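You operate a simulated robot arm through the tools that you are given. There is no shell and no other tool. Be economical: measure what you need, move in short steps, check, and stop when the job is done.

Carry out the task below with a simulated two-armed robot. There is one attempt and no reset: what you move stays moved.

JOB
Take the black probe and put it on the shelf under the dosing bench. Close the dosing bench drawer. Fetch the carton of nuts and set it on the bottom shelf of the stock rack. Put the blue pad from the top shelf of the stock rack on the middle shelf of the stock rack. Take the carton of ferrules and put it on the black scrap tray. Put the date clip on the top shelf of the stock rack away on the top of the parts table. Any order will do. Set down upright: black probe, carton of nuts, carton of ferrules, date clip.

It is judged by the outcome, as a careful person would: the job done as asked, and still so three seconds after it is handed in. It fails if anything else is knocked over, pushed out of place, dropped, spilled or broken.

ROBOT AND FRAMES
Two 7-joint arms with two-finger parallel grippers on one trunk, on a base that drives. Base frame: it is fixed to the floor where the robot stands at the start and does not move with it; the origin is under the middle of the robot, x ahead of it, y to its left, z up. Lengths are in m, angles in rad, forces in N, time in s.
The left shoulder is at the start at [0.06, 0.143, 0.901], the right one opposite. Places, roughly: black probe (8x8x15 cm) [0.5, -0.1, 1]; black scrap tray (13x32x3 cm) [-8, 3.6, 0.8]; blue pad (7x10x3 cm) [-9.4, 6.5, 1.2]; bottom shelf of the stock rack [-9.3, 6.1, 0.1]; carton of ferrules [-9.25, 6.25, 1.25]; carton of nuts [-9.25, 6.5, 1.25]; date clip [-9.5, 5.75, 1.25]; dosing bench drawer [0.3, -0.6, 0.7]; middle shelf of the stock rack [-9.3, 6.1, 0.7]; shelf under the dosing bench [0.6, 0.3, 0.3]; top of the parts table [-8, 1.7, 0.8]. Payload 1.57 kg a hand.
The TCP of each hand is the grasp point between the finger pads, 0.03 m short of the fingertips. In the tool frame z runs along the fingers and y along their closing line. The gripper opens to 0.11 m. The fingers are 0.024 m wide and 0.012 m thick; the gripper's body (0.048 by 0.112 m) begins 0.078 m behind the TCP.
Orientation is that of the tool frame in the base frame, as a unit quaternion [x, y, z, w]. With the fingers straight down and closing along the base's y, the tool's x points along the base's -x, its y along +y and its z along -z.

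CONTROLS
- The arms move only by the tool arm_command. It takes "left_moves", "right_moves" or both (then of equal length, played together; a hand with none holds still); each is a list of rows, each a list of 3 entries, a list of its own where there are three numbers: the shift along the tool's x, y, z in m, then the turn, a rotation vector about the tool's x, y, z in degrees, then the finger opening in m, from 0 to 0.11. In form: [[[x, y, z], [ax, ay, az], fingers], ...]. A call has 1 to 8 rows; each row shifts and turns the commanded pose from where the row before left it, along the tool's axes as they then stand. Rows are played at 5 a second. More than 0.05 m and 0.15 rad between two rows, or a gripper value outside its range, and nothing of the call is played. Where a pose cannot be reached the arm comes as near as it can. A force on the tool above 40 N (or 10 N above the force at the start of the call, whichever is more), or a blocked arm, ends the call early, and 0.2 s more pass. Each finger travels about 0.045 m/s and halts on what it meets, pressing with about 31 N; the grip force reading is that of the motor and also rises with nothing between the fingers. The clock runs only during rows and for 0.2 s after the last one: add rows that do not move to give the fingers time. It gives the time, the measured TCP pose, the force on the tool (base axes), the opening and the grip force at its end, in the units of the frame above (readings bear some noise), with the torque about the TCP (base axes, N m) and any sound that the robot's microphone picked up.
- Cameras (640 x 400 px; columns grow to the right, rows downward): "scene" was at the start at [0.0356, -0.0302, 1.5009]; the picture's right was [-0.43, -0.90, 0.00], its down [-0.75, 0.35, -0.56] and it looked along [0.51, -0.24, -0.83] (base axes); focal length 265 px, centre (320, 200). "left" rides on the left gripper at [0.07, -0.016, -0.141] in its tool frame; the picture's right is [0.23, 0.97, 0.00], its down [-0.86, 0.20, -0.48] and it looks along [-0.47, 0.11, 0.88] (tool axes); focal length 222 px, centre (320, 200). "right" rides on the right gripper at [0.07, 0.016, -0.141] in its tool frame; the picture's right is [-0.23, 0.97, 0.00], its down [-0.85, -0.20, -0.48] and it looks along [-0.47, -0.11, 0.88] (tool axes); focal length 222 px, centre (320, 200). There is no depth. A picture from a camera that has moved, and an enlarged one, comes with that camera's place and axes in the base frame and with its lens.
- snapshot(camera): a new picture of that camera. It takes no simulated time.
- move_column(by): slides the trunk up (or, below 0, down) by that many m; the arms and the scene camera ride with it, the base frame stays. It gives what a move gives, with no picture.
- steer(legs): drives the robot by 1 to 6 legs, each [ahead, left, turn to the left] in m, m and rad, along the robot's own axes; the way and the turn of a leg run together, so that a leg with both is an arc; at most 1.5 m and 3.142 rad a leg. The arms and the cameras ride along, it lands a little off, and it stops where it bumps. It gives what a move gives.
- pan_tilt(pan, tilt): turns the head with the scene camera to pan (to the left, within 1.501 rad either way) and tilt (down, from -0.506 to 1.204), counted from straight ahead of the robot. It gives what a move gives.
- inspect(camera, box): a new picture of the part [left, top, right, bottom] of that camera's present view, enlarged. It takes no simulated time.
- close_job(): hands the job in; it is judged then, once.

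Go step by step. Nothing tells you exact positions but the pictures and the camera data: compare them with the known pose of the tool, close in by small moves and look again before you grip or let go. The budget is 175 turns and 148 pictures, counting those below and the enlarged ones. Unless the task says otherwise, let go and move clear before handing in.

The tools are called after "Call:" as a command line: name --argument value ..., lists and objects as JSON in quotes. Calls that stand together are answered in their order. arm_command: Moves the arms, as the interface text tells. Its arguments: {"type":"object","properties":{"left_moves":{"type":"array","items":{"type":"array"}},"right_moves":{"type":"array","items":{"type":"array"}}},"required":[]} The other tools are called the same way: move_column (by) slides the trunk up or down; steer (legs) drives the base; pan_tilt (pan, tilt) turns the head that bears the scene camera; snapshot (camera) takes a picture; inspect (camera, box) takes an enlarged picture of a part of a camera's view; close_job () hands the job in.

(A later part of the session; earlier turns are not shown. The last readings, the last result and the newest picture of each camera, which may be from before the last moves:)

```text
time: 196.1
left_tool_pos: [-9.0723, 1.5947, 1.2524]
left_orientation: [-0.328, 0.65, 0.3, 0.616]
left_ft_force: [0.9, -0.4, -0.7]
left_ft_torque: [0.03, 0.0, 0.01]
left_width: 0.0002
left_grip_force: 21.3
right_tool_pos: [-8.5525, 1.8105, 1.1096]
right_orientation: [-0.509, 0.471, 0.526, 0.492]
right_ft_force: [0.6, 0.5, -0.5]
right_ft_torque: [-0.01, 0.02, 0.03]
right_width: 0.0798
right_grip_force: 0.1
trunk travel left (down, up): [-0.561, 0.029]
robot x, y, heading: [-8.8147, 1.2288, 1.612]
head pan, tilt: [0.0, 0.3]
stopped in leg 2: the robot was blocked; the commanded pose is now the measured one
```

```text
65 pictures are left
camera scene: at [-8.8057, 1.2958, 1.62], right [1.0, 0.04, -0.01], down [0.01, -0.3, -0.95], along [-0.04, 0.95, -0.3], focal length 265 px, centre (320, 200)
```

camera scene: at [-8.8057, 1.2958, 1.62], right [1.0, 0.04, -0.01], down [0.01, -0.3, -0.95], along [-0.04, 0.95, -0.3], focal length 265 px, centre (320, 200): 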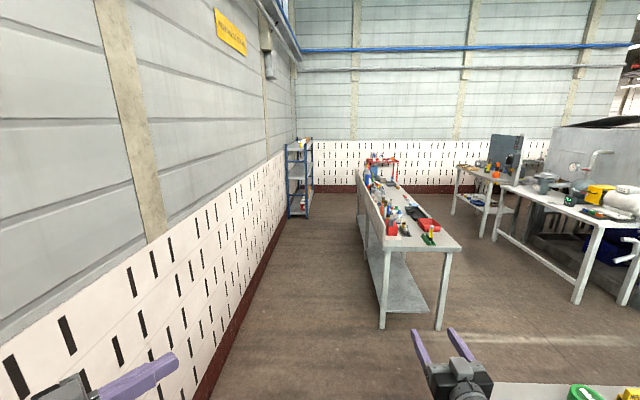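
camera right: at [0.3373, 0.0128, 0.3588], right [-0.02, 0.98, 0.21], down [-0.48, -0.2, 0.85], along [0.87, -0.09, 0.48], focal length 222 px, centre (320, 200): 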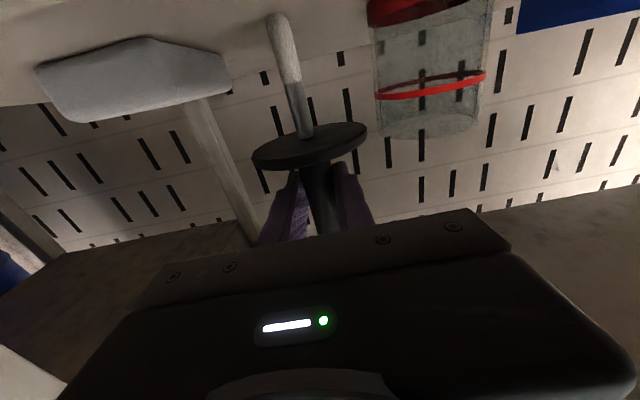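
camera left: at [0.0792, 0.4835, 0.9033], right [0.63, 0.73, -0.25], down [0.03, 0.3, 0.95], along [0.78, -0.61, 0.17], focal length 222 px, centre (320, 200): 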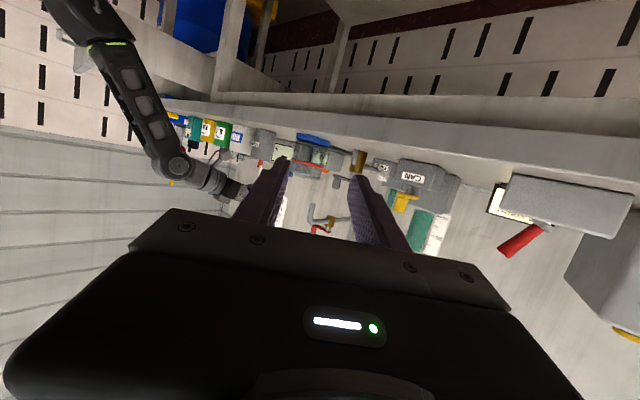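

Call:
pan_tilt --pan -1.2 --tilt 0.9

Call:
snapshot --camera "scene"

Call:
pan_tilt --pan 1.3 --tilt 0.9

Call:
snapshot --camera "scene"

```text
time: 197.5
left_tool_pos: [-9.0726, 1.5933, 1.2527]
left_orientation: [-0.328, 0.65, 0.301, 0.616]
left_ft_force: [0.4, -0.8, -0.6]
left_ft_torque: [0.01, -0.01, 0.0]
left_width: 0.0
left_grip_force: 21.7
right_tool_pos: [-8.5521, 1.8105, 1.1078]
right_orientation: [-0.509, 0.472, 0.526, 0.491]
right_ft_force: [0.3, 0.9, 0.5]
right_ft_torque: [0.01, -0.01, 0.03]
right_width: 0.0799
right_grip_force: 0.1
trunk travel left (down, up): [-0.561, 0.029]
robot x, y, heading: [-8.8133, 1.225, 1.614]
head pan, tilt: [-1.201, 0.901]
```

```text
64 pictures are left
camera scene: at [-8.733, 1.2319, 1.5664], right [0.4, -0.92, 0.0], down [-0.72, -0.31, -0.61], along [0.56, 0.25, -0.79], focal length 265 px, centre (320, 200)
```

scene: 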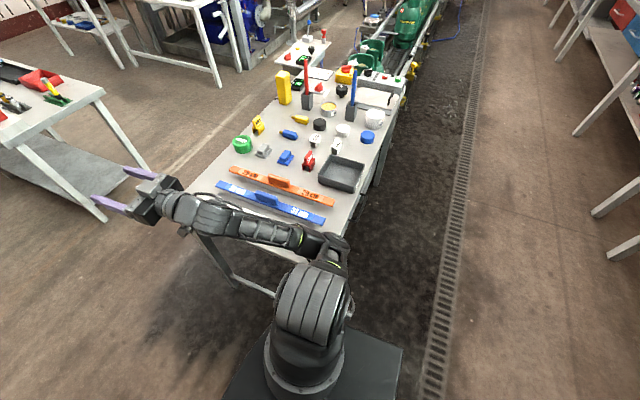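

```text
time: 199.8
left_tool_pos: [-9.0731, 1.5931, 1.2529]
left_orientation: [-0.328, 0.65, 0.301, 0.616]
left_ft_force: [0.9, -0.1, -0.6]
left_ft_torque: [-0.01, -0.01, 0.04]
left_width: 0.0
left_grip_force: 21.6
right_tool_pos: [-8.5521, 1.8107, 1.1078]
right_orientation: [-0.509, 0.472, 0.526, 0.491]
right_ft_force: [0.4, 0.1, -0.1]
right_ft_torque: [-0.01, 0.02, -0.01]
right_width: 0.0799
right_grip_force: 0.1
trunk travel left (down, up): [-0.561, 0.029]
robot x, y, heading: [-8.8166, 1.2319, 1.61]
head pan, tilt: [1.3, 0.901]
```

```text
63 pictures are left
camera scene: at [-8.8758, 1.2188, 1.5675], right [0.23, 0.97, 0.0], down [0.76, -0.18, -0.63], along [-0.61, 0.14, -0.78], focal length 265 px, centre (320, 200)
```

scene: 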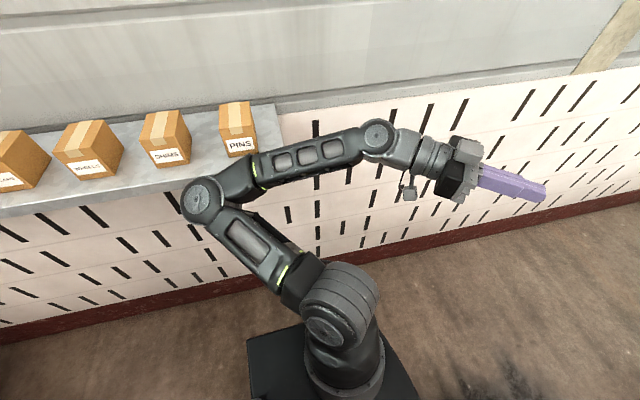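

The right elbow is against the parts-table corner. I'll back up, face west and sidestep north instead, which keeps the elbows out of the way.

Call:
steer --legs '[[-0.3, 0, 0], [0, 0, 1.53], [0.06, 0, 0]]'

Call:
pan_tilt --pan -1.3 --tilt 0.7

Call:
snapshot --camera "scene"

```text
time: 200.6
left_tool_pos: [-9.0766, 1.58, 1.2528]
left_orientation: [-0.328, 0.648, 0.3, 0.618]
left_ft_force: [-0.1, 0.2, 0.8]
left_ft_torque: [-0.04, 0.0, -0.01]
left_width: 0.0001
left_grip_force: 20.9
right_tool_pos: [-8.5548, 1.7979, 1.1111]
right_orientation: [-0.51, 0.47, 0.526, 0.493]
right_ft_force: [-0.9, 0.1, 0.1]
right_ft_torque: [-0.02, -0.01, 0.0]
right_width: 0.08
right_grip_force: 0.1
trunk travel left (down, up): [-0.561, 0.029]
robot x, y, heading: [-8.8133, 1.2153, 1.612]
head pan, tilt: [1.3, 0.901]
stopped in leg 1: the robot was blocked; the commanded pose is now the measured one
```

```text
time: 202.9
left_tool_pos: [-9.0748, 1.5794, 1.2527]
left_orientation: [-0.328, 0.647, 0.302, 0.618]
left_ft_force: [-1.0, 0.0, 0.2]
left_ft_torque: [-0.04, -0.01, 0.01]
left_width: 0.0001
left_grip_force: 21.0
right_tool_pos: [-8.5538, 1.7978, 1.111]
right_orientation: [-0.51, 0.471, 0.526, 0.492]
right_ft_force: [0.8, 0.0, 0.0]
right_ft_torque: [0.01, 0.0, 0.02]
right_width: 0.0804
right_grip_force: 0.0
trunk travel left (down, up): [-0.561, 0.029]
robot x, y, heading: [-8.8149, 1.2167, 1.612]
head pan, tilt: [-1.3, 0.7]
```

```text
62 pictures are left
camera scene: at [-8.7238, 1.2121, 1.5827], right [0.31, -0.95, 0.0], down [-0.62, -0.2, -0.76], along [0.72, 0.23, -0.65], focal length 265 px, centre (320, 200)
```

scene: 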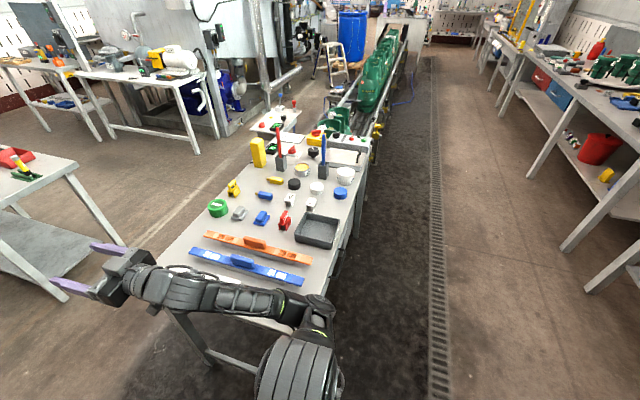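

The right elbow seems caught on the table edge. I'll raise the trunk its last few centimetres and look there before moving.

Call:
move_column --by 0.028

Call:
pan_tilt --pan -1.0 --tilt 1.15

Call:
snapshot --camera "scene"

```text
time: 203.7
left_tool_pos: [-9.0681, 1.5823, 1.2844]
left_orientation: [-0.328, 0.649, 0.303, 0.616]
left_ft_force: [-0.1, 0.1, -0.7]
left_ft_torque: [0.0, -0.02, -0.05]
left_width: 0.0
left_grip_force: 21.6
right_tool_pos: [-8.5468, 1.7996, 1.138]
right_orientation: [-0.508, 0.473, 0.527, 0.491]
right_ft_force: [0.4, 0.5, -0.7]
right_ft_torque: [0.0, 0.01, -0.01]
right_width: 0.0802
right_grip_force: 0.1
trunk travel left (down, up): [-0.589, 0.001]
robot x, y, heading: [-8.8141, 1.215, 1.607]
head pan, tilt: [-1.3, 0.7]
```

```text
time: 204.6
left_tool_pos: [-9.0656, 1.5801, 1.2821]
left_orientation: [-0.328, 0.651, 0.302, 0.614]
left_ft_force: [-0.3, 0.6, -0.3]
left_ft_torque: [0.01, 0.01, -0.02]
left_width: 0.0002
left_grip_force: 20.7
right_tool_pos: [-8.5465, 1.7976, 1.1359]
right_orientation: [-0.508, 0.472, 0.528, 0.49]
right_ft_force: [-0.6, 0.6, -0.5]
right_ft_torque: [0.0, 0.0, -0.04]
right_width: 0.0799
right_grip_force: 0.1
trunk travel left (down, up): [-0.589, 0.001]
robot x, y, heading: [-8.8132, 1.2189, 1.607]
head pan, tilt: [-1.0, 1.15]
```

```text
61 pictures are left
camera scene: at [-8.7461, 1.2226, 1.5781], right [0.57, -0.82, -0.01], down [-0.75, -0.52, -0.4], along [0.32, 0.23, -0.92], focal length 265 px, centre (320, 200)
```

scene: 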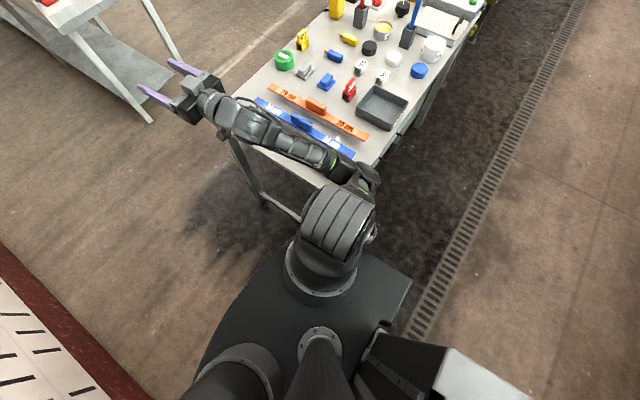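

Call:
pan_tilt --pan 1.2 --tilt 1.1

Call:
snapshot --camera "scene"

```text
time: 206.6
left_tool_pos: [-9.0674, 1.5806, 1.2819]
left_orientation: [-0.328, 0.65, 0.302, 0.615]
left_ft_force: [-0.9, 0.7, 0.3]
left_ft_torque: [-0.02, 0.0, 0.0]
left_width: 0.0
left_grip_force: 21.1
right_tool_pos: [-8.5468, 1.7993, 1.1364]
right_orientation: [-0.509, 0.473, 0.527, 0.49]
right_ft_force: [-0.3, 0.0, -0.2]
right_ft_torque: [0.0, 0.02, 0.01]
right_width: 0.0799
right_grip_force: 0.1
trunk travel left (down, up): [-0.589, 0.001]
robot x, y, heading: [-8.8122, 1.2158, 1.61]
head pan, tilt: [1.201, 1.1]
```

```text
60 pictures are left
camera scene: at [-8.8548, 1.209, 1.5819], right [0.32, 0.95, 0.0], down [0.84, -0.29, -0.46], along [-0.44, 0.15, -0.89], focal length 265 px, centre (320, 200)
```

scene: 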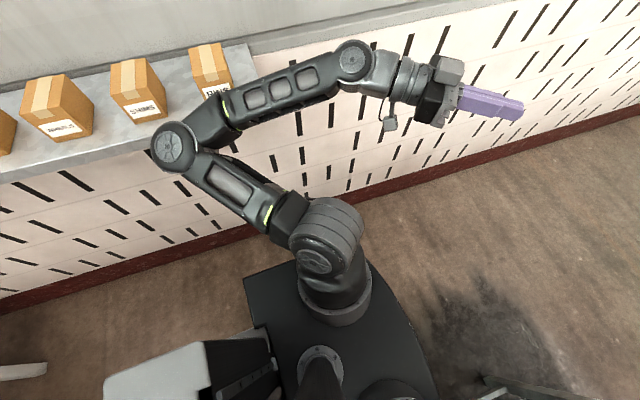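

The left elbow is jammed on the wall shelf's edge. I'll back out on an arc turning left, which pulls that elbow off the shelf and the other away from the table.

Call:
steer --legs '[[-0.05, 0, 0.1], [-0.1, 0, 0.15], [-0.15, 0, 0.2], [0, 0, 1.08]]'

Call:
snapshot --camera "scene"

```text
time: 211.7
left_tool_pos: [-9.1281, 0.7216, 1.28]
left_orientation: [0.671, -0.275, -0.633, -0.272]
left_ft_force: [-0.1, -0.1, -0.4]
left_ft_torque: [0.02, 0.03, 0.01]
left_width: 0.0
left_grip_force: 21.4
right_tool_pos: [-9.2674, 1.2688, 1.141]
right_orientation: [-0.694, 0.021, 0.719, 0.032]
right_ft_force: [8.8, -0.4, -2.0]
right_ft_torque: [0.12, 0.06, 0.47]
right_width: 0.0797
right_grip_force: 0.1
trunk travel left (down, up): [-0.589, 0.001]
robot x, y, heading: [-8.7318, 0.9316, 3.032]
head pan, tilt: [1.201, 1.1]
stopped in leg 4: the force on the tool passed its limit (the readings are from after the stop); the commanded pose is now the measured one
```

```text
59 pictures are left
camera scene: at [-8.7276, 0.8734, 1.5812], right [-0.89, 0.46, 0.0], down [0.41, 0.79, -0.45], along [-0.21, -0.4, -0.89], focal length 265 px, centre (320, 200)
```

scene: 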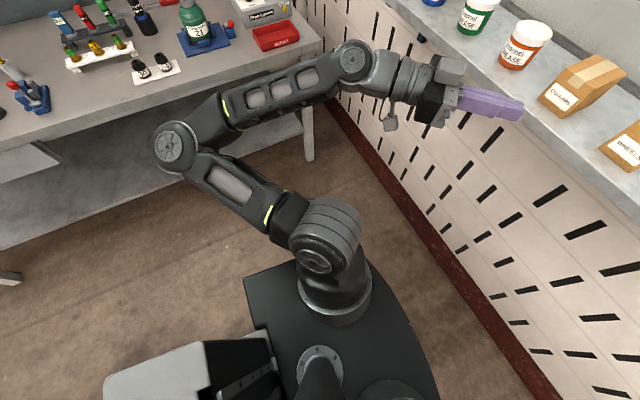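

Call:
steer --legs '[[-0.15, 0, 0], [0, 0, 0.1]]'

Call:
pan_tilt --pan -0.3 --tilt 0.7

Call:
snapshot --camera "scene"

```text
time: 213.6
left_tool_pos: [-8.9538, 0.6658, 1.2785]
left_orientation: [0.684, -0.239, -0.646, -0.24]
left_ft_force: [0.5, -0.1, -0.6]
left_ft_torque: [0.0, 0.0, 0.02]
left_width: 0.0
left_grip_force: 21.7
right_tool_pos: [-9.1492, 1.1961, 1.1398]
right_orientation: [-0.694, -0.015, 0.72, -0.005]
right_ft_force: [0.7, 0.1, 0.5]
right_ft_torque: [-0.01, -0.02, -0.01]
right_width: 0.0799
right_grip_force: 0.1
trunk travel left (down, up): [-0.589, 0.001]
robot x, y, heading: [-8.5782, 0.9184, -3.146]
head pan, tilt: [1.201, 1.1]
```

```text
time: 215.2
left_tool_pos: [-8.9529, 0.6659, 1.2782]
left_orientation: [0.685, -0.238, -0.645, -0.239]
left_ft_force: [-0.6, 0.1, -0.8]
left_ft_torque: [0.02, 0.0, 0.0]
left_width: 0.0002
left_grip_force: 21.2
right_tool_pos: [-9.1487, 1.1948, 1.1411]
right_orientation: [-0.695, -0.015, 0.719, -0.006]
right_ft_force: [-0.5, -0.4, -0.1]
right_ft_torque: [-0.01, 0.01, -0.01]
right_width: 0.08
right_grip_force: 0.1
trunk travel left (down, up): [-0.589, 0.001]
robot x, y, heading: [-8.5809, 0.9181, -3.143]
head pan, tilt: [-0.3, 0.7]
```

```text
58 pictures are left
camera scene: at [-8.6307, 0.9422, 1.6112], right [0.29, 0.96, 0.0], down [0.62, -0.19, -0.76], along [-0.73, 0.23, -0.64], focal length 265 px, centre (320, 200)
```

scene: 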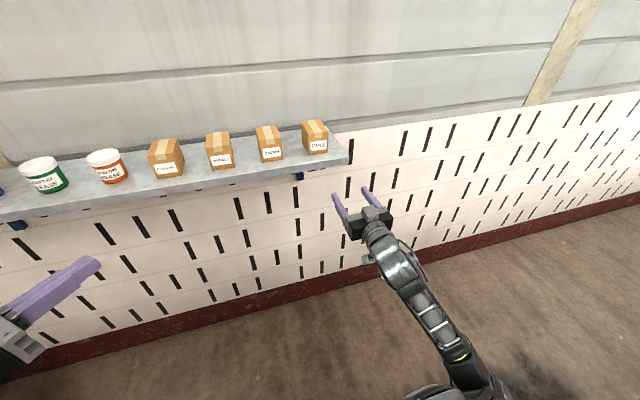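

The boxes are fine. My base has a long rear and the elbows are wide at shelf height, so I'll lower the trunk to put the left elbow under the wall shelf and go north along x≈-8.95.

Call:
move_column --by -0.25

Call:
steer --legs '[[0, 0, -0.8], [0.257, 0.266, 0], [0, 0, -0.77]]'

Call:
pan_tilt --pan 0.0 --tilt 0.5

Call:
snapshot --camera "scene"

```text
time: 217.8
left_tool_pos: [-8.9548, 0.6655, 1.0288]
left_orientation: [0.685, -0.238, -0.646, -0.238]
left_ft_force: [-0.7, 0.2, -0.7]
left_ft_torque: [0.0, -0.05, 0.0]
left_width: 0.0
left_grip_force: 21.3
right_tool_pos: [-9.1488, 1.197, 0.8889]
right_orientation: [-0.694, -0.014, 0.72, -0.004]
right_ft_force: [-0.4, 0.6, 0.0]
right_ft_torque: [0.01, -0.03, 0.03]
right_width: 0.0797
right_grip_force: 0.0
trunk travel left (down, up): [-0.339, 0.251]
robot x, y, heading: [-8.5798, 0.9179, -3.141]
head pan, tilt: [-0.3, 0.7]
```

```text
time: 219.6
left_tool_pos: [-9.0316, 0.8687, 1.0282]
left_orientation: [0.606, -0.398, -0.567, -0.39]
left_ft_force: [0.4, 0.1, -0.8]
left_ft_torque: [-0.04, 0.05, 0.0]
left_width: 0.0002
left_grip_force: 21.4
right_tool_pos: [-8.9617, 1.415, 0.8923]
right_orientation: [-0.676, 0.146, 0.705, 0.157]
right_ft_force: [0.4, 0.1, 0.1]
right_ft_torque: [-0.01, 0.01, -0.01]
right_width: 0.0801
right_grip_force: 0.1
trunk travel left (down, up): [-0.339, 0.251]
robot x, y, heading: [-8.5822, 0.9144, 2.652]
head pan, tilt: [-0.3, 0.7]
stopped in leg 1: the robot was blocked; the commanded pose is now the measured one
```

```text
time: 220.4
left_tool_pos: [-9.0328, 0.8689, 1.0277]
left_orientation: [0.607, -0.397, -0.568, -0.39]
left_ft_force: [0.0, 0.0, 0.4]
left_ft_torque: [0.03, 0.04, -0.02]
left_width: 0.0
left_grip_force: 21.0
right_tool_pos: [-8.9624, 1.417, 0.8916]
right_orientation: [-0.676, 0.146, 0.705, 0.156]
right_ft_force: [-0.7, -0.1, -0.1]
right_ft_torque: [-0.01, 0.02, 0.03]
right_width: 0.08
right_grip_force: 0.1
trunk travel left (down, up): [-0.339, 0.251]
robot x, y, heading: [-8.5852, 0.9149, 2.652]
head pan, tilt: [0.0, 0.499]
```

```text
57 pictures are left
camera scene: at [-8.6377, 0.9428, 1.3787], right [0.47, 0.88, 0.0], down [0.42, -0.22, -0.88], along [-0.77, 0.42, -0.48], focal length 265 px, centre (320, 200)
```

scene: 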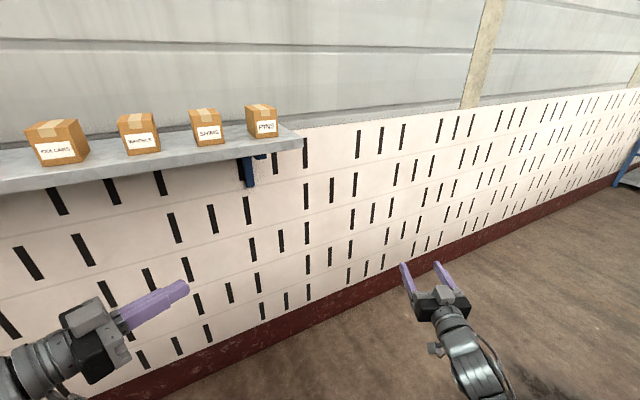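

Call:
move_column --by -0.12

Call:
steer --legs '[[0.26, 0.2, 0], [0, 0, -0.5], [0, 0, -0.58]]'

Call:
snapshot --camera "scene"

```text
time: 221.9
left_tool_pos: [-9.0306, 0.8686, 0.9078]
left_orientation: [0.607, -0.397, -0.568, -0.39]
left_ft_force: [-0.5, -0.5, 0.4]
left_ft_torque: [0.02, 0.01, -0.03]
left_width: 0.0
left_grip_force: 21.1
right_tool_pos: [-8.9604, 1.4163, 0.7731]
right_orientation: [-0.677, 0.145, 0.705, 0.156]
right_ft_force: [-0.3, -0.1, 0.3]
right_ft_torque: [-0.01, 0.02, -0.01]
right_width: 0.0802
right_grip_force: 0.0
trunk travel left (down, up): [-0.219, 0.371]
robot x, y, heading: [-8.5842, 0.9123, 2.653]
head pan, tilt: [0.0, 0.499]
```

```text
time: 227.0
left_tool_pos: [-9.149, 1.2397, 0.9085]
left_orientation: [-0.314, 0.654, 0.286, 0.626]
left_ft_force: [0.3, -0.3, 0.3]
left_ft_torque: [-0.04, 0.04, 0.01]
left_width: 0.0003
left_grip_force: 21.5
right_tool_pos: [-8.6316, 1.435, 0.7724]
right_orientation: [-0.503, 0.474, 0.523, 0.498]
right_ft_force: [-0.6, 0.7, 0.0]
right_ft_torque: [0.01, 0.03, 0.0]
right_width: 0.08
right_grip_force: 0.1
trunk travel left (down, up): [-0.219, 0.371]
robot x, y, heading: [-8.9028, 0.8642, 1.565]
head pan, tilt: [0.0, 0.499]
```

```text
56 pictures are left
camera scene: at [-8.8981, 0.9266, 1.2589], right [1.0, 0.0, 0.0], down [0.0, -0.48, -0.88], along [0.0, 0.88, -0.48], focal length 265 px, centre (320, 200)
```

scene: 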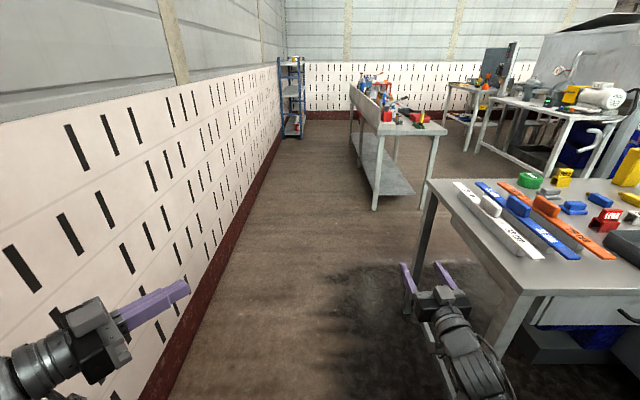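

Turned cleanly and the white level is in place. Driving north to the rack.

Call:
steer --legs '[[0, 0.06, 0], [1.5, 0, 0], [1.4, 0, 0]]'

Call:
move_column --by 0.33

Call:
pan_tilt --pan 0.0 --tilt 0.3

Call:
snapshot --camera "scene"

```text
time: 241.5
left_tool_pos: [-9.2127, 4.1187, 0.9096]
left_orientation: [-0.312, 0.656, 0.283, 0.627]
left_ft_force: [0.6, -0.2, 0.1]
left_ft_torque: [0.0, 0.0, 0.04]
left_width: 0.0
left_grip_force: 21.7
right_tool_pos: [-8.696, 4.3094, 0.7726]
right_orientation: [-0.502, 0.476, 0.522, 0.499]
right_ft_force: [0.3, -0.1, 0.1]
right_ft_torque: [-0.02, 0.0, -0.01]
right_width: 0.08
right_grip_force: 0.1
trunk travel left (down, up): [-0.219, 0.371]
robot x, y, heading: [-8.9682, 3.7448, 1.56]
head pan, tilt: [0.0, 0.499]
```

```text
time: 244.7
left_tool_pos: [-9.2141, 4.1193, 1.239]
left_orientation: [-0.312, 0.655, 0.285, 0.627]
left_ft_force: [-0.2, -0.1, 0.2]
left_ft_torque: [-0.01, 0.02, 0.01]
left_width: 0.0
left_grip_force: 21.2
right_tool_pos: [-8.696, 4.3096, 1.1021]
right_orientation: [-0.503, 0.475, 0.522, 0.498]
right_ft_force: [-0.9, -0.2, -0.1]
right_ft_torque: [-0.01, 0.0, 0.01]
right_width: 0.08
right_grip_force: 0.0
trunk travel left (down, up): [-0.549, 0.041]
robot x, y, heading: [-8.9646, 3.742, 1.562]
head pan, tilt: [0.0, 0.499]
```

```text
time: 245.5
left_tool_pos: [-9.2139, 4.1193, 1.2387]
left_orientation: [-0.311, 0.656, 0.283, 0.627]
left_ft_force: [0.5, 1.4, 0.2]
left_ft_torque: [0.03, 0.01, 0.01]
left_width: 0.0
left_grip_force: 21.6
right_tool_pos: [-8.6957, 4.3108, 1.1016]
right_orientation: [-0.501, 0.476, 0.521, 0.5]
right_ft_force: [0.5, 0.3, 0.8]
right_ft_torque: [0.01, -0.01, 0.01]
right_width: 0.08
right_grip_force: 0.1
trunk travel left (down, up): [-0.549, 0.041]
robot x, y, heading: [-8.9678, 3.7437, 1.561]
head pan, tilt: [0.0, 0.3]
```

```text
55 pictures are left
camera scene: at [-8.9653, 3.8068, 1.6072], right [1.0, -0.01, 0.0], down [0.0, -0.3, -0.96], along [0.01, 0.95, -0.3], focal length 265 px, centre (320, 200)
```

scene: 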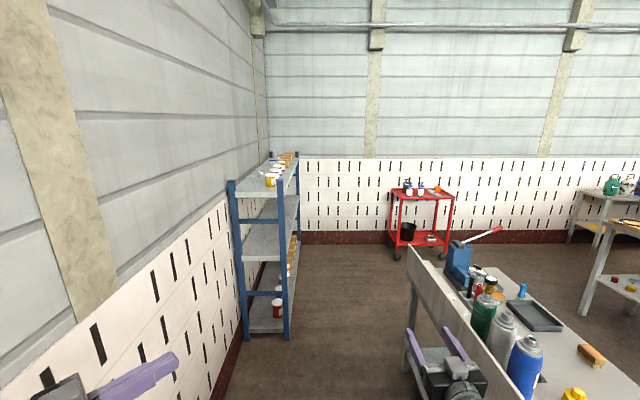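

I see the rack's front face at x≈-9.19, y from 5.37. I'll extend both hands forward to pull the elbows in for the narrow gap and check how I sit.

Call:
arm_command --left_moves '[[[-0.002, 0.026, 0.03], [0, 0, 0], 0.0], [[-0.002, 0.026, 0.03], [0, 0, 0], 0.0], [[-0.002, 0.026, 0.03], [0, 0, 0], 0.0], [[-0.002, 0.026, 0.03], [0, 0, 0], 0.0], [[-0.002, 0.026, 0.03], [0, 0, 0], 0.0], [[-0.002, 0.026, 0.03], [0, 0, 0], 0.05], [[-0.002, 0.026, 0.03], [0, 0, 0], 0.08], [[0, 0, 0], [0, 0, 0], 0.08]]' --right_moves '[[[0, 0, 0.03], [0, 0, 0], 0.08], [[0, 0, 0.03], [0, 0, 0], 0.08], [[0, 0, 0.03], [0, 0, 0], 0.08], [[0, 0, 0.03], [0, 0, 0], 0.08], [[0, 0, 0.03], [0, 0, 0], 0.08], [[0, 0.02, 0.02], [0, 0, 0], 0.08], [[0, 0.02, 0], [0, 0, 0], 0.08], [[0, 0, 0], [0, 0, 0], 0.08]]'

Call:
pan_tilt --pan 0.0 --tilt 1.0

Call:
snapshot --camera "scene"

```text
time: 247.3
left_tool_pos: [-9.219, 4.3975, 1.2388]
left_orientation: [-0.312, 0.655, 0.285, 0.627]
left_ft_force: [-0.1, 0.4, 0.0]
left_ft_torque: [0.01, 0.0, -0.01]
left_width: 0.066
left_grip_force: 0.0
right_tool_pos: [-8.7084, 4.4787, 1.1256]
right_orientation: [-0.507, 0.473, 0.524, 0.494]
right_ft_force: [-0.1, -0.5, -1.2]
right_ft_torque: [0.0, 0.0, 0.03]
right_width: 0.08
right_grip_force: 0.0
right hand out of reach, approached as far as the arm can: row 3, 6, 7
trunk travel left (down, up): [-0.549, 0.041]
robot x, y, heading: [-8.9698, 3.7457, 1.562]
head pan, tilt: [0.0, 0.3]
```

```text
time: 248.3
left_tool_pos: [-9.2198, 4.3978, 1.2396]
left_orientation: [-0.311, 0.655, 0.284, 0.627]
left_ft_force: [-0.1, 0.2, 0.9]
left_ft_torque: [0.0, -0.01, -0.01]
left_width: 0.0804
left_grip_force: 0.0
right_tool_pos: [-8.7096, 4.479, 1.1258]
right_orientation: [-0.507, 0.474, 0.523, 0.494]
right_ft_force: [-0.3, 0.1, -0.5]
right_ft_torque: [0.01, -0.01, 0.02]
right_width: 0.0798
right_grip_force: 0.1
trunk travel left (down, up): [-0.549, 0.041]
robot x, y, heading: [-8.9685, 3.7432, 1.557]
head pan, tilt: [0.0, 1.0]
```

```text
54 pictures are left
camera scene: at [-8.9656, 3.7833, 1.5479], right [1.0, -0.01, 0.0], down [-0.01, -0.84, -0.54], along [0.01, 0.54, -0.84], focal length 265 px, centre (320, 200)
```

scene: 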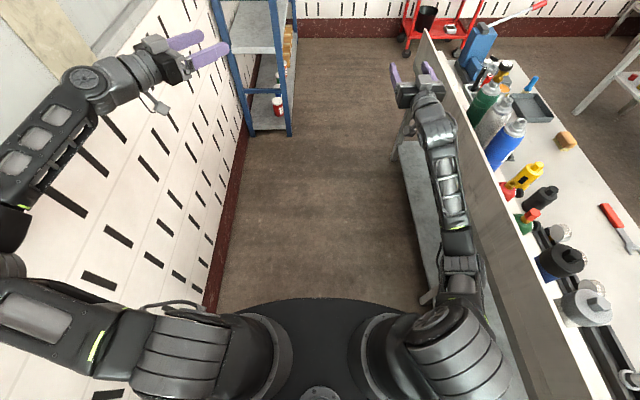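

Call:
arm_command --left_moves '[[[0, 0.018, 0.024], [-8, 0, 0], 0.08], [[0, 0.014, 0.026], [-8, 0, 0], 0.08], [[0, 0.01, 0.028], [-8, 0, 0], 0.08], [[0, 0.006, 0.029], [-8, 0, 0], 0.08], [[0, -0.02, 0.02], [-8, 0, 0], 0.08], [[0, -0.03, 0.0], [0, 0, 0], 0.08], [[0, 0, 0], [0, 0, 0], 0.08]]'

Call:
snapshot --camera "scene"

```text
time: 249.9
left_tool_pos: [-9.187, 4.5097, 1.2145]
left_orientation: [-0.508, 0.518, 0.491, 0.482]
left_ft_force: [0.2, -0.5, 0.2]
left_ft_torque: [-0.02, -0.04, 0.0]
left_width: 0.0801
left_grip_force: 0.1
left hand out of reach, approached as far as the arm can: row 5, 6
right_tool_pos: [-8.7093, 4.4788, 1.1254]
right_orientation: [-0.507, 0.474, 0.524, 0.494]
right_ft_force: [-0.3, -1.1, -0.7]
right_ft_torque: [0.01, -0.03, 0.04]
right_width: 0.08
right_grip_force: 0.1
trunk travel left (down, up): [-0.549, 0.041]
robot x, y, heading: [-8.967, 3.748, 1.559]
head pan, tilt: [0.0, 1.0]
```

```text
53 pictures are left
camera scene: at [-8.9658, 3.7831, 1.5478], right [1.0, -0.01, 0.0], down [-0.01, -0.84, -0.54], along [0.01, 0.54, -0.84], focal length 265 px, centre (320, 200)
```

scene: 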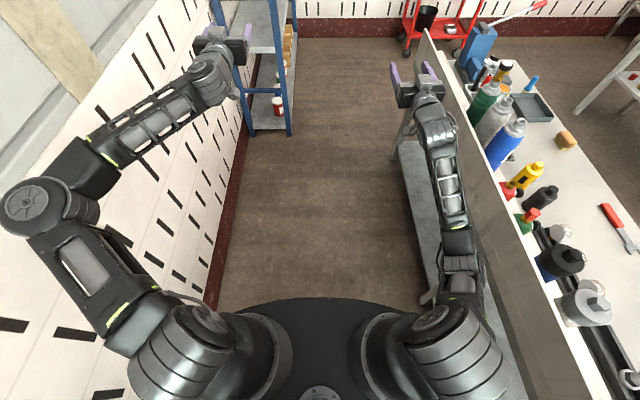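

The right arm is tucked now, but the left elbow came out wider. I'll fold the left hand back to its earlier pose and work through the gap with a small turn to the right.

Call:
arm_command --left_moves '[[[0, -0.002, -0.03], [8, 0, 0], 0.08], [[0, -0.006, -0.029], [8, 0, 0], 0.08], [[0, -0.01, -0.028], [8, 0, 0], 0.08], [[0, -0.014, -0.026], [8, 0, 0], 0.08], [[0, -0.018, -0.024], [8, 0, 0], 0.08], [[0.002, -0.026, -0.03], [0, 0, 0], 0.08], [[0.002, -0.026, -0.03], [0, 0, 0], 0.08], [[0.002, -0.026, -0.03], [0, 0, 0], 0.08]]'

Call:
arm_command --left_moves '[[[0.002, -0.026, -0.03], [0, 0, 0], 0.08], [[0.002, -0.026, -0.03], [0, 0, 0], 0.08], [[0, -0.03, 0.02], [0, 0, 0], 0.08], [[0, -0.03, 0.02], [0, 0, 0], 0.08], [[0, 0, 0], [0, 0, 0], 0.08]]'

Call:
steer --legs '[[1.0, 0, 0], [0.35, -0.05, 0]]'

Call:
snapshot --camera "scene"

```text
time: 251.7
left_tool_pos: [-9.1757, 4.2392, 1.2243]
left_orientation: [-0.311, 0.656, 0.284, 0.627]
left_ft_force: [-0.8, -0.6, 1.1]
left_ft_torque: [0.02, -0.02, -0.02]
left_width: 0.08
left_grip_force: 0.1
right_tool_pos: [-8.7085, 4.4785, 1.1252]
right_orientation: [-0.506, 0.474, 0.523, 0.496]
right_ft_force: [-0.7, -0.4, -0.2]
right_ft_torque: [-0.02, 0.03, -0.01]
right_width: 0.0799
right_grip_force: 0.1
trunk travel left (down, up): [-0.549, 0.041]
robot x, y, heading: [-8.9643, 3.7411, 1.56]
head pan, tilt: [0.0, 1.0]
```

```text
time: 252.9
left_tool_pos: [-9.1126, 4.1703, 1.2342]
left_orientation: [-0.31, 0.655, 0.283, 0.628]
left_ft_force: [0.9, 0.3, 1.5]
left_ft_torque: [0.01, 0.0, 0.01]
left_width: 0.0797
left_grip_force: 0.0
left hand out of reach, approached as far as the arm can: row 3, 4
right_tool_pos: [-8.7092, 4.4807, 1.125]
right_orientation: [-0.507, 0.474, 0.524, 0.494]
right_ft_force: [-0.2, 0.3, 0.1]
right_ft_torque: [-0.02, 0.0, 0.03]
right_width: 0.08
right_grip_force: 0.1
trunk travel left (down, up): [-0.549, 0.041]
robot x, y, heading: [-8.9647, 3.7405, 1.56]
head pan, tilt: [0.0, 1.0]
```

```text
time: 259.7
left_tool_pos: [-9.055, 5.4491, 1.2294]
left_orientation: [-0.304, 0.665, 0.275, 0.624]
left_ft_force: [9.0, -13.9, -3.2]
left_ft_torque: [0.3, -0.23, 2.2]
left_width: 0.0799
left_grip_force: 0.0
right_tool_pos: [-8.6661, 5.7684, 1.1266]
right_orientation: [-0.508, 0.471, 0.527, 0.493]
right_ft_force: [0.1, -0.4, -0.4]
right_ft_torque: [0.0, -0.01, 0.02]
right_width: 0.0801
right_grip_force: 0.0
trunk travel left (down, up): [-0.549, 0.041]
robot x, y, heading: [-8.9193, 5.0333, 1.573]
head pan, tilt: [0.0, 1.0]
stopped in leg 2: the force on the tool passed its limit (the readings are from after the stop); the commanded pose is now the measured one
```

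```text
52 pictures are left
camera scene: at [-8.9178, 5.0702, 1.5478], right [1.0, 0.0, 0.0], down [0.0, -0.84, -0.54], along [0.0, 0.54, -0.84], focal length 265 px, centre (320, 200)
```

scene: 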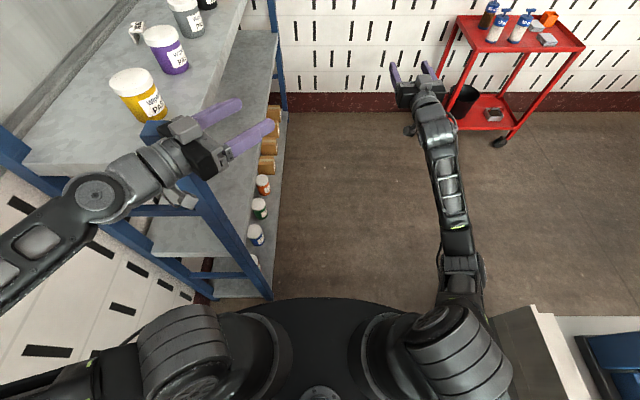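

The left hand touched the rack post. I'll back up and lower/extend the left arm so its elbow comes in like the right one.

Call:
steer --legs '[[-0.55, 0, 0]]'

Call:
arm_command --left_moves '[[[0.04, 0.015, 0.02], [0, 0, 0], 0.08], [[0.04, 0.015, 0.02], [0, 0, 0], 0.08], [[0.04, 0.015, 0.02], [0, 0, 0], 0.08], [[0.04, 0.015, 0.02], [0, 0, 0], 0.08], [[0.04, 0.015, 0.02], [0, 0, 0], 0.08], [[0.04, 0.015, 0.02], [0, 0, 0], 0.08], [[0.04, 0.015, 0.02], [0, 0, 0], 0.08], [[0.04, 0.015, 0.02], [0, 0, 0], 0.08]]'

Call:
arm_command --left_moves '[[[0.02, 0.0, 0.035], [0, 0, 0], 0.08], [[0.02, 0.0, 0.035], [0, 0, 0], 0.08], [[0.02, 0.0, 0.035], [0, 0, 0], 0.08], [[0.02, 0.0, 0.035], [0, 0, 0], 0.08], [[0, 0, 0], [0, 0, 0], 0.08]]'

Call:
snapshot --camera "scene"

```text
time: 262.9
left_tool_pos: [-9.0592, 4.8889, 1.2289]
left_orientation: [-0.305, 0.663, 0.276, 0.625]
left_ft_force: [-0.5, -0.1, -0.4]
left_ft_torque: [-0.01, 0.0, -0.01]
left_width: 0.0798
left_grip_force: 0.0
right_tool_pos: [-8.6696, 5.2076, 1.1255]
right_orientation: [-0.509, 0.472, 0.525, 0.492]
right_ft_force: [0.1, -0.5, 0.7]
right_ft_torque: [-0.01, 0.04, 0.01]
right_width: 0.0802
right_grip_force: 0.0
trunk travel left (down, up): [-0.549, 0.041]
robot x, y, heading: [-8.922, 4.4707, 1.568]
head pan, tilt: [0.0, 1.0]
```

```text
time: 264.7
left_tool_pos: [-9.0571, 5.0781, 0.8974]
left_orientation: [-0.307, 0.663, 0.276, 0.624]
left_ft_force: [0.3, -1.0, 0.2]
left_ft_torque: [0.0, 0.02, 0.03]
left_width: 0.08
left_grip_force: 0.0
left hand out of reach, approached as far as the arm can: row 1, 7
right_tool_pos: [-8.669, 5.2088, 1.1244]
right_orientation: [-0.509, 0.473, 0.524, 0.492]
right_ft_force: [-0.5, 0.5, 0.0]
right_ft_torque: [0.01, 0.0, 0.0]
right_width: 0.0798
right_grip_force: 0.0
trunk travel left (down, up): [-0.549, 0.041]
robot x, y, heading: [-8.9235, 4.471, 1.563]
head pan, tilt: [0.0, 1.0]
```

```text
time: 265.9
left_tool_pos: [-8.9913, 5.1508, 0.8362]
left_orientation: [-0.305, 0.664, 0.275, 0.625]
left_ft_force: [-0.7, 0.2, 0.3]
left_ft_torque: [0.01, -0.01, 0.03]
left_width: 0.08
left_grip_force: 0.1
left hand out of reach, approached as far as the arm can: row 3, 4
right_tool_pos: [-8.6686, 5.2074, 1.1251]
right_orientation: [-0.509, 0.473, 0.525, 0.492]
right_ft_force: [-1.1, -0.3, -0.5]
right_ft_torque: [0.03, -0.03, 0.0]
right_width: 0.0801
right_grip_force: 0.0
trunk travel left (down, up): [-0.549, 0.041]
robot x, y, heading: [-8.9216, 4.4704, 1.567]
head pan, tilt: [0.0, 1.0]
```

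```text
51 pictures are left
camera scene: at [-8.9208, 4.5101, 1.5478], right [1.0, 0.0, 0.0], down [0.0, -0.84, -0.54], along [0.0, 0.54, -0.84], focal length 265 px, centre (320, 200)
```

scene: 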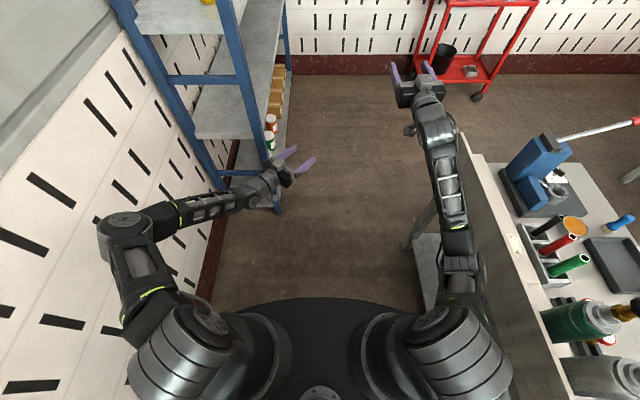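

I'll mirror the right arm's narrow pose with the left one (pointing forward, same height) and see if its elbow comes in.

Call:
arm_command --left_moves '[[[-0.037, 0.026, -0.011], [-8, 0, 0], 0.08], [[-0.037, 0.027, -0.007], [-8, 0, 0], 0.08], [[-0.037, 0.028, -0.004], [-8, 0, 0], 0.08], [[-0.037, 0.028, 0], [-8, 0, 0], 0.08], [[-0.037, 0.028, 0.004], [-8, 0, 0], 0.08], [[-0.037, 0.027, 0.008], [0, 0, 0], 0.08], [[-0.037, 0.027, 0.008], [0, 0, 0], 0.08], [[0, 0, 0], [0, 0, 0], 0.08]]'

Call:
snapshot --camera "scene"

```text
time: 267.7
left_tool_pos: [-9.169, 5.2269, 1.0951]
left_orientation: [-0.502, 0.529, 0.487, 0.482]
left_ft_force: [-1.1, -0.1, 0.6]
left_ft_torque: [0.01, 0.01, -0.01]
left_width: 0.0798
left_grip_force: 0.0
right_tool_pos: [-8.6678, 5.2079, 1.1253]
right_orientation: [-0.509, 0.472, 0.526, 0.493]
right_ft_force: [-0.1, -0.3, 0.0]
right_ft_torque: [0.02, 0.0, 0.03]
right_width: 0.0803
right_grip_force: 0.0
trunk travel left (down, up): [-0.549, 0.041]
robot x, y, heading: [-8.9218, 4.4742, 1.566]
head pan, tilt: [0.0, 1.0]
```

```text
50 pictures are left
camera scene: at [-8.9208, 4.5103, 1.5478], right [1.0, 0.0, 0.0], down [0.0, -0.84, -0.54], along [0.0, 0.54, -0.84], focal length 265 px, centre (320, 200)
```

scene: 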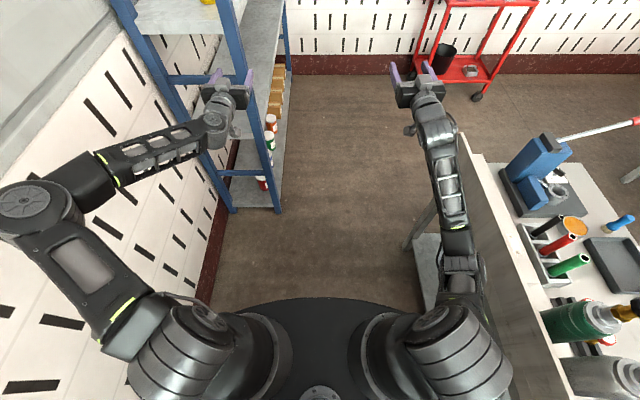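

Not enough. Next I'll let the left arm hang: hand pointing down, low and close in front, so the arm is nearly straight.

Call:
arm_command --left_moves '[[[0.038, -0.01, -0.025], [0, 8.5, 0], 0.05], [[0.041, -0.01, -0.019], [0, 8.5, 0], 0.0], [[0.0436, -0.01, -0.013], [0, 8.5, 0], 0.0], [[0.045, -0.01, -0.006], [0, 8.5, 0], 0.0], [[0.0455, -0.01, 0], [0, 8.5, 0], 0.0], [[0.045, -0.01, 0.007], [0, 8.5, 0], 0.0], [[0.043, -0.01, 0.014], [0, 8.5, 0], 0.0], [[0.041, -0.01, 0.02], [0, 8.5, 0], 0.0]]'

Call:
arm_command --left_moves '[[[0.028, 0, 0.037], [0, 7.3, 0], 0.0], [[0.023, 0, 0.04], [0, 7.3, 0], 0.0], [[0.017, 0, 0.043], [0, 7.3, 0], 0.0], [[0.012, 0, 0.045], [0, 0, 0], 0.0], [[0.012, 0, 0.045], [0, 0, 0], 0.0], [[0.012, 0, 0.045], [0, 0, 0], 0.0], [[0.012, 0, 0.045], [0, 0, 0], 0.0], [[0.012, 0, 0.045], [0, 0, 0], 0.0]]'

Call:
snapshot --camera "scene"

```text
time: 269.5
left_tool_pos: [-9.1054, 5.0041, 0.8051]
left_orientation: [-0.687, 0.709, 0.122, 0.103]
left_ft_force: [-0.8, 1.1, 0.1]
left_ft_torque: [-0.02, 0.0, 0.01]
left_width: 0.0002
left_grip_force: 21.5
right_tool_pos: [-8.6687, 5.208, 1.124]
right_orientation: [-0.509, 0.472, 0.525, 0.492]
right_ft_force: [0.2, 0.1, -0.7]
right_ft_torque: [-0.03, 0.03, 0.03]
right_width: 0.08
right_grip_force: 0.2
trunk travel left (down, up): [-0.549, 0.041]
robot x, y, heading: [-8.9226, 4.4692, 1.563]
head pan, tilt: [0.0, 1.0]
```

```text
time: 271.3
left_tool_pos: [-9.1647, 4.8658, 0.5486]
left_orientation: [-0.698, 0.716, -0.011, -0.031]
left_ft_force: [0.6, 0.1, 0.5]
left_ft_torque: [0.01, -0.05, 0.0]
left_width: 0.0002
left_grip_force: 20.9
left hand out of reach, approached as far as the arm can: row 3, 4, 5, 6, 7, 8
right_tool_pos: [-8.6699, 5.2076, 1.1247]
right_orientation: [-0.509, 0.472, 0.526, 0.492]
right_ft_force: [-0.2, -0.2, 0.1]
right_ft_torque: [0.0, 0.01, 0.01]
right_width: 0.0799
right_grip_force: 0.1
trunk travel left (down, up): [-0.549, 0.041]
robot x, y, heading: [-8.9231, 4.4709, 1.566]
head pan, tilt: [0.0, 1.0]
```

```text
49 pictures are left
camera scene: at [-8.9212, 4.5099, 1.5478], right [1.0, 0.0, 0.0], down [0.0, -0.84, -0.54], along [0.0, 0.54, -0.84], focal length 265 px, centre (320, 200)
```

scene: 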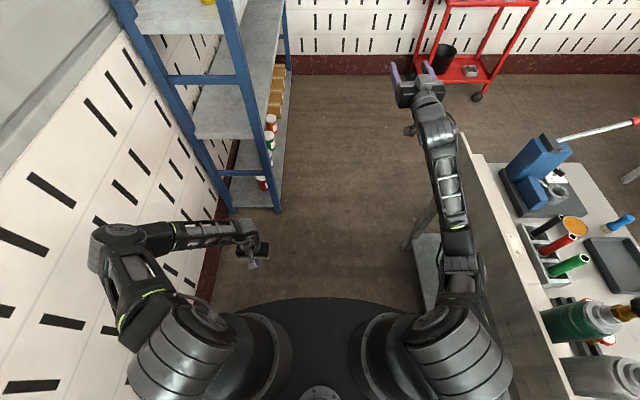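

I'll instead lift the right arm over the table panel so the robot can turn clockwise and slip past the rack corner heading north-east.

Call:
arm_command --right_moves '[[[-0.04, 0, 0], [0, 0, 0], 0.08], [[-0.04, 0, 0], [0, 0, 0], 0.08], [[-0.04, 0, 0], [0, 0, 0], 0.08], [[-0.04, 0, 0], [0, 0, 0], 0.08], [[-0.04, 0, 0], [0, 0, 0], 0.08], [[-0.04, 0, 0], [0, 0, 0], 0.08], [[-0.04, 0, 0], [0, 0, 0], 0.08], [[0, 0, 0], [0, 0, 0], 0.08]]'

Call:
move_column --by 0.04

Call:
snapshot --camera "scene"

```text
time: 273.1
left_tool_pos: [-9.1635, 4.8654, 0.5485]
left_orientation: [-0.697, 0.716, -0.009, -0.032]
left_ft_force: [0.0, 0.2, 0.8]
left_ft_torque: [0.02, 0.0, 0.0]
left_width: 0.0002
left_grip_force: 20.9
right_tool_pos: [-8.6677, 5.1969, 1.4044]
right_orientation: [-0.509, 0.473, 0.525, 0.492]
right_ft_force: [0.0, 0.3, -0.6]
right_ft_torque: [0.02, 0.0, 0.03]
right_width: 0.08
right_grip_force: 0.1
trunk travel left (down, up): [-0.549, 0.041]
robot x, y, heading: [-8.9203, 4.4728, 1.564]
head pan, tilt: [0.0, 1.0]
```

```text
time: 273.9
left_tool_pos: [-9.163, 4.8674, 0.5884]
left_orientation: [-0.698, 0.715, -0.009, -0.032]
left_ft_force: [-0.1, 0.0, -0.1]
left_ft_torque: [-0.01, -0.01, -0.03]
left_width: 0.0
left_grip_force: 20.9
right_tool_pos: [-8.6675, 5.1975, 1.4465]
right_orientation: [-0.509, 0.472, 0.525, 0.492]
right_ft_force: [-0.2, 0.0, -0.2]
right_ft_torque: [0.02, -0.01, 0.02]
right_width: 0.0801
right_grip_force: 0.1
trunk travel left (down, up): [-0.589, 0.001]
robot x, y, heading: [-8.9228, 4.4718, 1.566]
head pan, tilt: [0.0, 1.0]
```

```text
48 pictures are left
camera scene: at [-8.9208, 4.5104, 1.5878], right [1.0, 0.0, 0.0], down [0.0, -0.84, -0.54], along [0.0, 0.54, -0.84], focal length 265 px, centre (320, 200)
```

scene: 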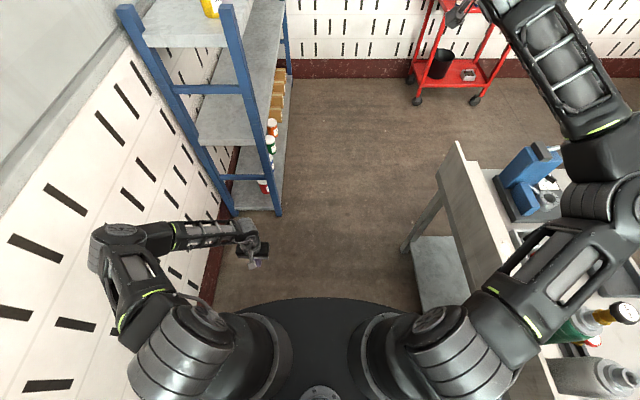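

Call:
steer --legs '[[0.18, -0.05, 0], [0, 0, -0.97], [0.48, 0.7, 0]]'

Call:
steer --legs '[[0.56, -0.03, 0], [0.15, 0.24, 0]]'

Call:
snapshot --camera "scene"

```text
time: 282.1
left_tool_pos: [-8.6907, 5.9278, 0.5883]
left_orientation: [-0.285, 0.958, 0.006, -0.034]
left_ft_force: [0.1, 0.6, -0.5]
left_ft_torque: [0.03, 0.0, 0.01]
left_width: 0.0
left_grip_force: 21.1
right_tool_pos: [-8.1392, 5.7062, 1.4453]
right_orientation: [-0.231, 0.654, 0.236, 0.68]
right_ft_force: [0.5, 0.0, -0.2]
right_ft_torque: [0.01, -0.02, 0.0]
right_width: 0.0802
right_grip_force: 0.1
trunk travel left (down, up): [-0.589, 0.001]
robot x, y, heading: [-8.8833, 5.5028, 0.601]
head pan, tilt: [0.0, 1.0]
```

```text
time: 286.8
left_tool_pos: [-8.2285, 6.4985, 0.5886]
left_orientation: [-0.284, 0.958, 0.005, -0.034]
left_ft_force: [-0.1, -0.4, -0.7]
left_ft_torque: [-0.03, -0.02, -0.01]
left_width: 0.0
left_grip_force: 21.0
right_tool_pos: [-7.6753, 6.2784, 1.4452]
right_orientation: [-0.231, 0.654, 0.236, 0.68]
right_ft_force: [-0.4, 0.0, -0.1]
right_ft_torque: [-0.01, 0.02, 0.02]
right_width: 0.0803
right_grip_force: 0.0
trunk travel left (down, up): [-0.589, 0.001]
robot x, y, heading: [-8.4153, 6.0707, 0.594]
head pan, tilt: [0.0, 1.0]
```

```text
47 pictures are left
camera scene: at [-8.3837, 6.0979, 1.5878], right [0.56, -0.83, 0.0], down [-0.7, -0.47, -0.54], along [0.45, 0.3, -0.84], focal length 265 px, centre (320, 200)
```

scene: 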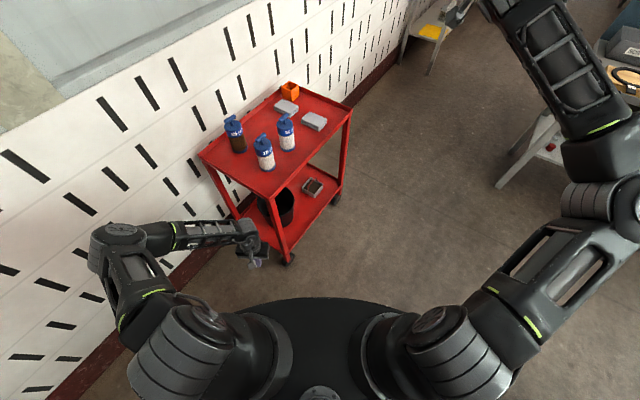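

Through. Next I turn left to face the rack.

Call:
steer --legs '[[0.07, -0.06, 0], [0, 0, 1.3], [0, 0, 1.25]]'

Call:
pan_tilt --pan 0.0 --tilt 0.5

Call:
snapshot --camera "scene"

```text
time: 294.2
left_tool_pos: [-8.723, 5.8272, 0.5901]
left_orientation: [0.999, -0.018, 0.029, 0.017]
left_ft_force: [-0.1, 0.4, -0.3]
left_ft_torque: [0.01, 0.02, 0.01]
left_width: 0.0
left_grip_force: 21.5
right_tool_pos: [-9.0483, 6.3242, 1.4453]
right_orientation: [-0.694, -0.023, 0.719, -0.02]
right_ft_force: [0.1, 0.3, 0.3]
right_ft_torque: [-0.03, 0.0, 0.0]
right_width: 0.0801
right_grip_force: 0.0
trunk travel left (down, up): [-0.589, 0.001]
robot x, y, heading: [-8.3249, 6.0649, 3.127]
head pan, tilt: [0.0, 1.0]
```

```text
time: 295.1
left_tool_pos: [-8.7239, 5.8267, 0.5902]
left_orientation: [0.999, -0.018, 0.03, 0.016]
left_ft_force: [-0.1, 0.1, -0.5]
left_ft_torque: [-0.02, 0.02, 0.0]
left_width: 0.0001
left_grip_force: 21.6
right_tool_pos: [-9.0498, 6.3243, 1.4441]
right_orientation: [-0.694, -0.023, 0.719, -0.02]
right_ft_force: [-0.6, -0.2, 0.3]
right_ft_torque: [-0.03, 0.0, -0.03]
right_width: 0.0799
right_grip_force: 0.0
trunk travel left (down, up): [-0.589, 0.001]
robot x, y, heading: [-8.3278, 6.0623, 3.125]
head pan, tilt: [0.0, 0.499]
```

```text
46 pictures are left
camera scene: at [-8.3847, 6.0658, 1.6288], right [0.01, 1.0, 0.0], down [0.48, -0.01, -0.88], along [-0.88, 0.01, -0.48], focal length 265 px, centre (320, 200)
```

scene: 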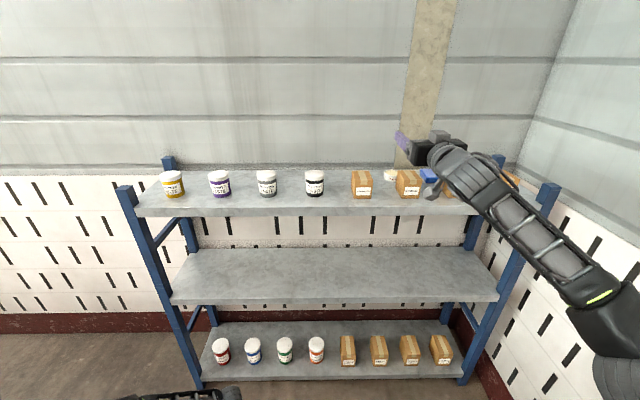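

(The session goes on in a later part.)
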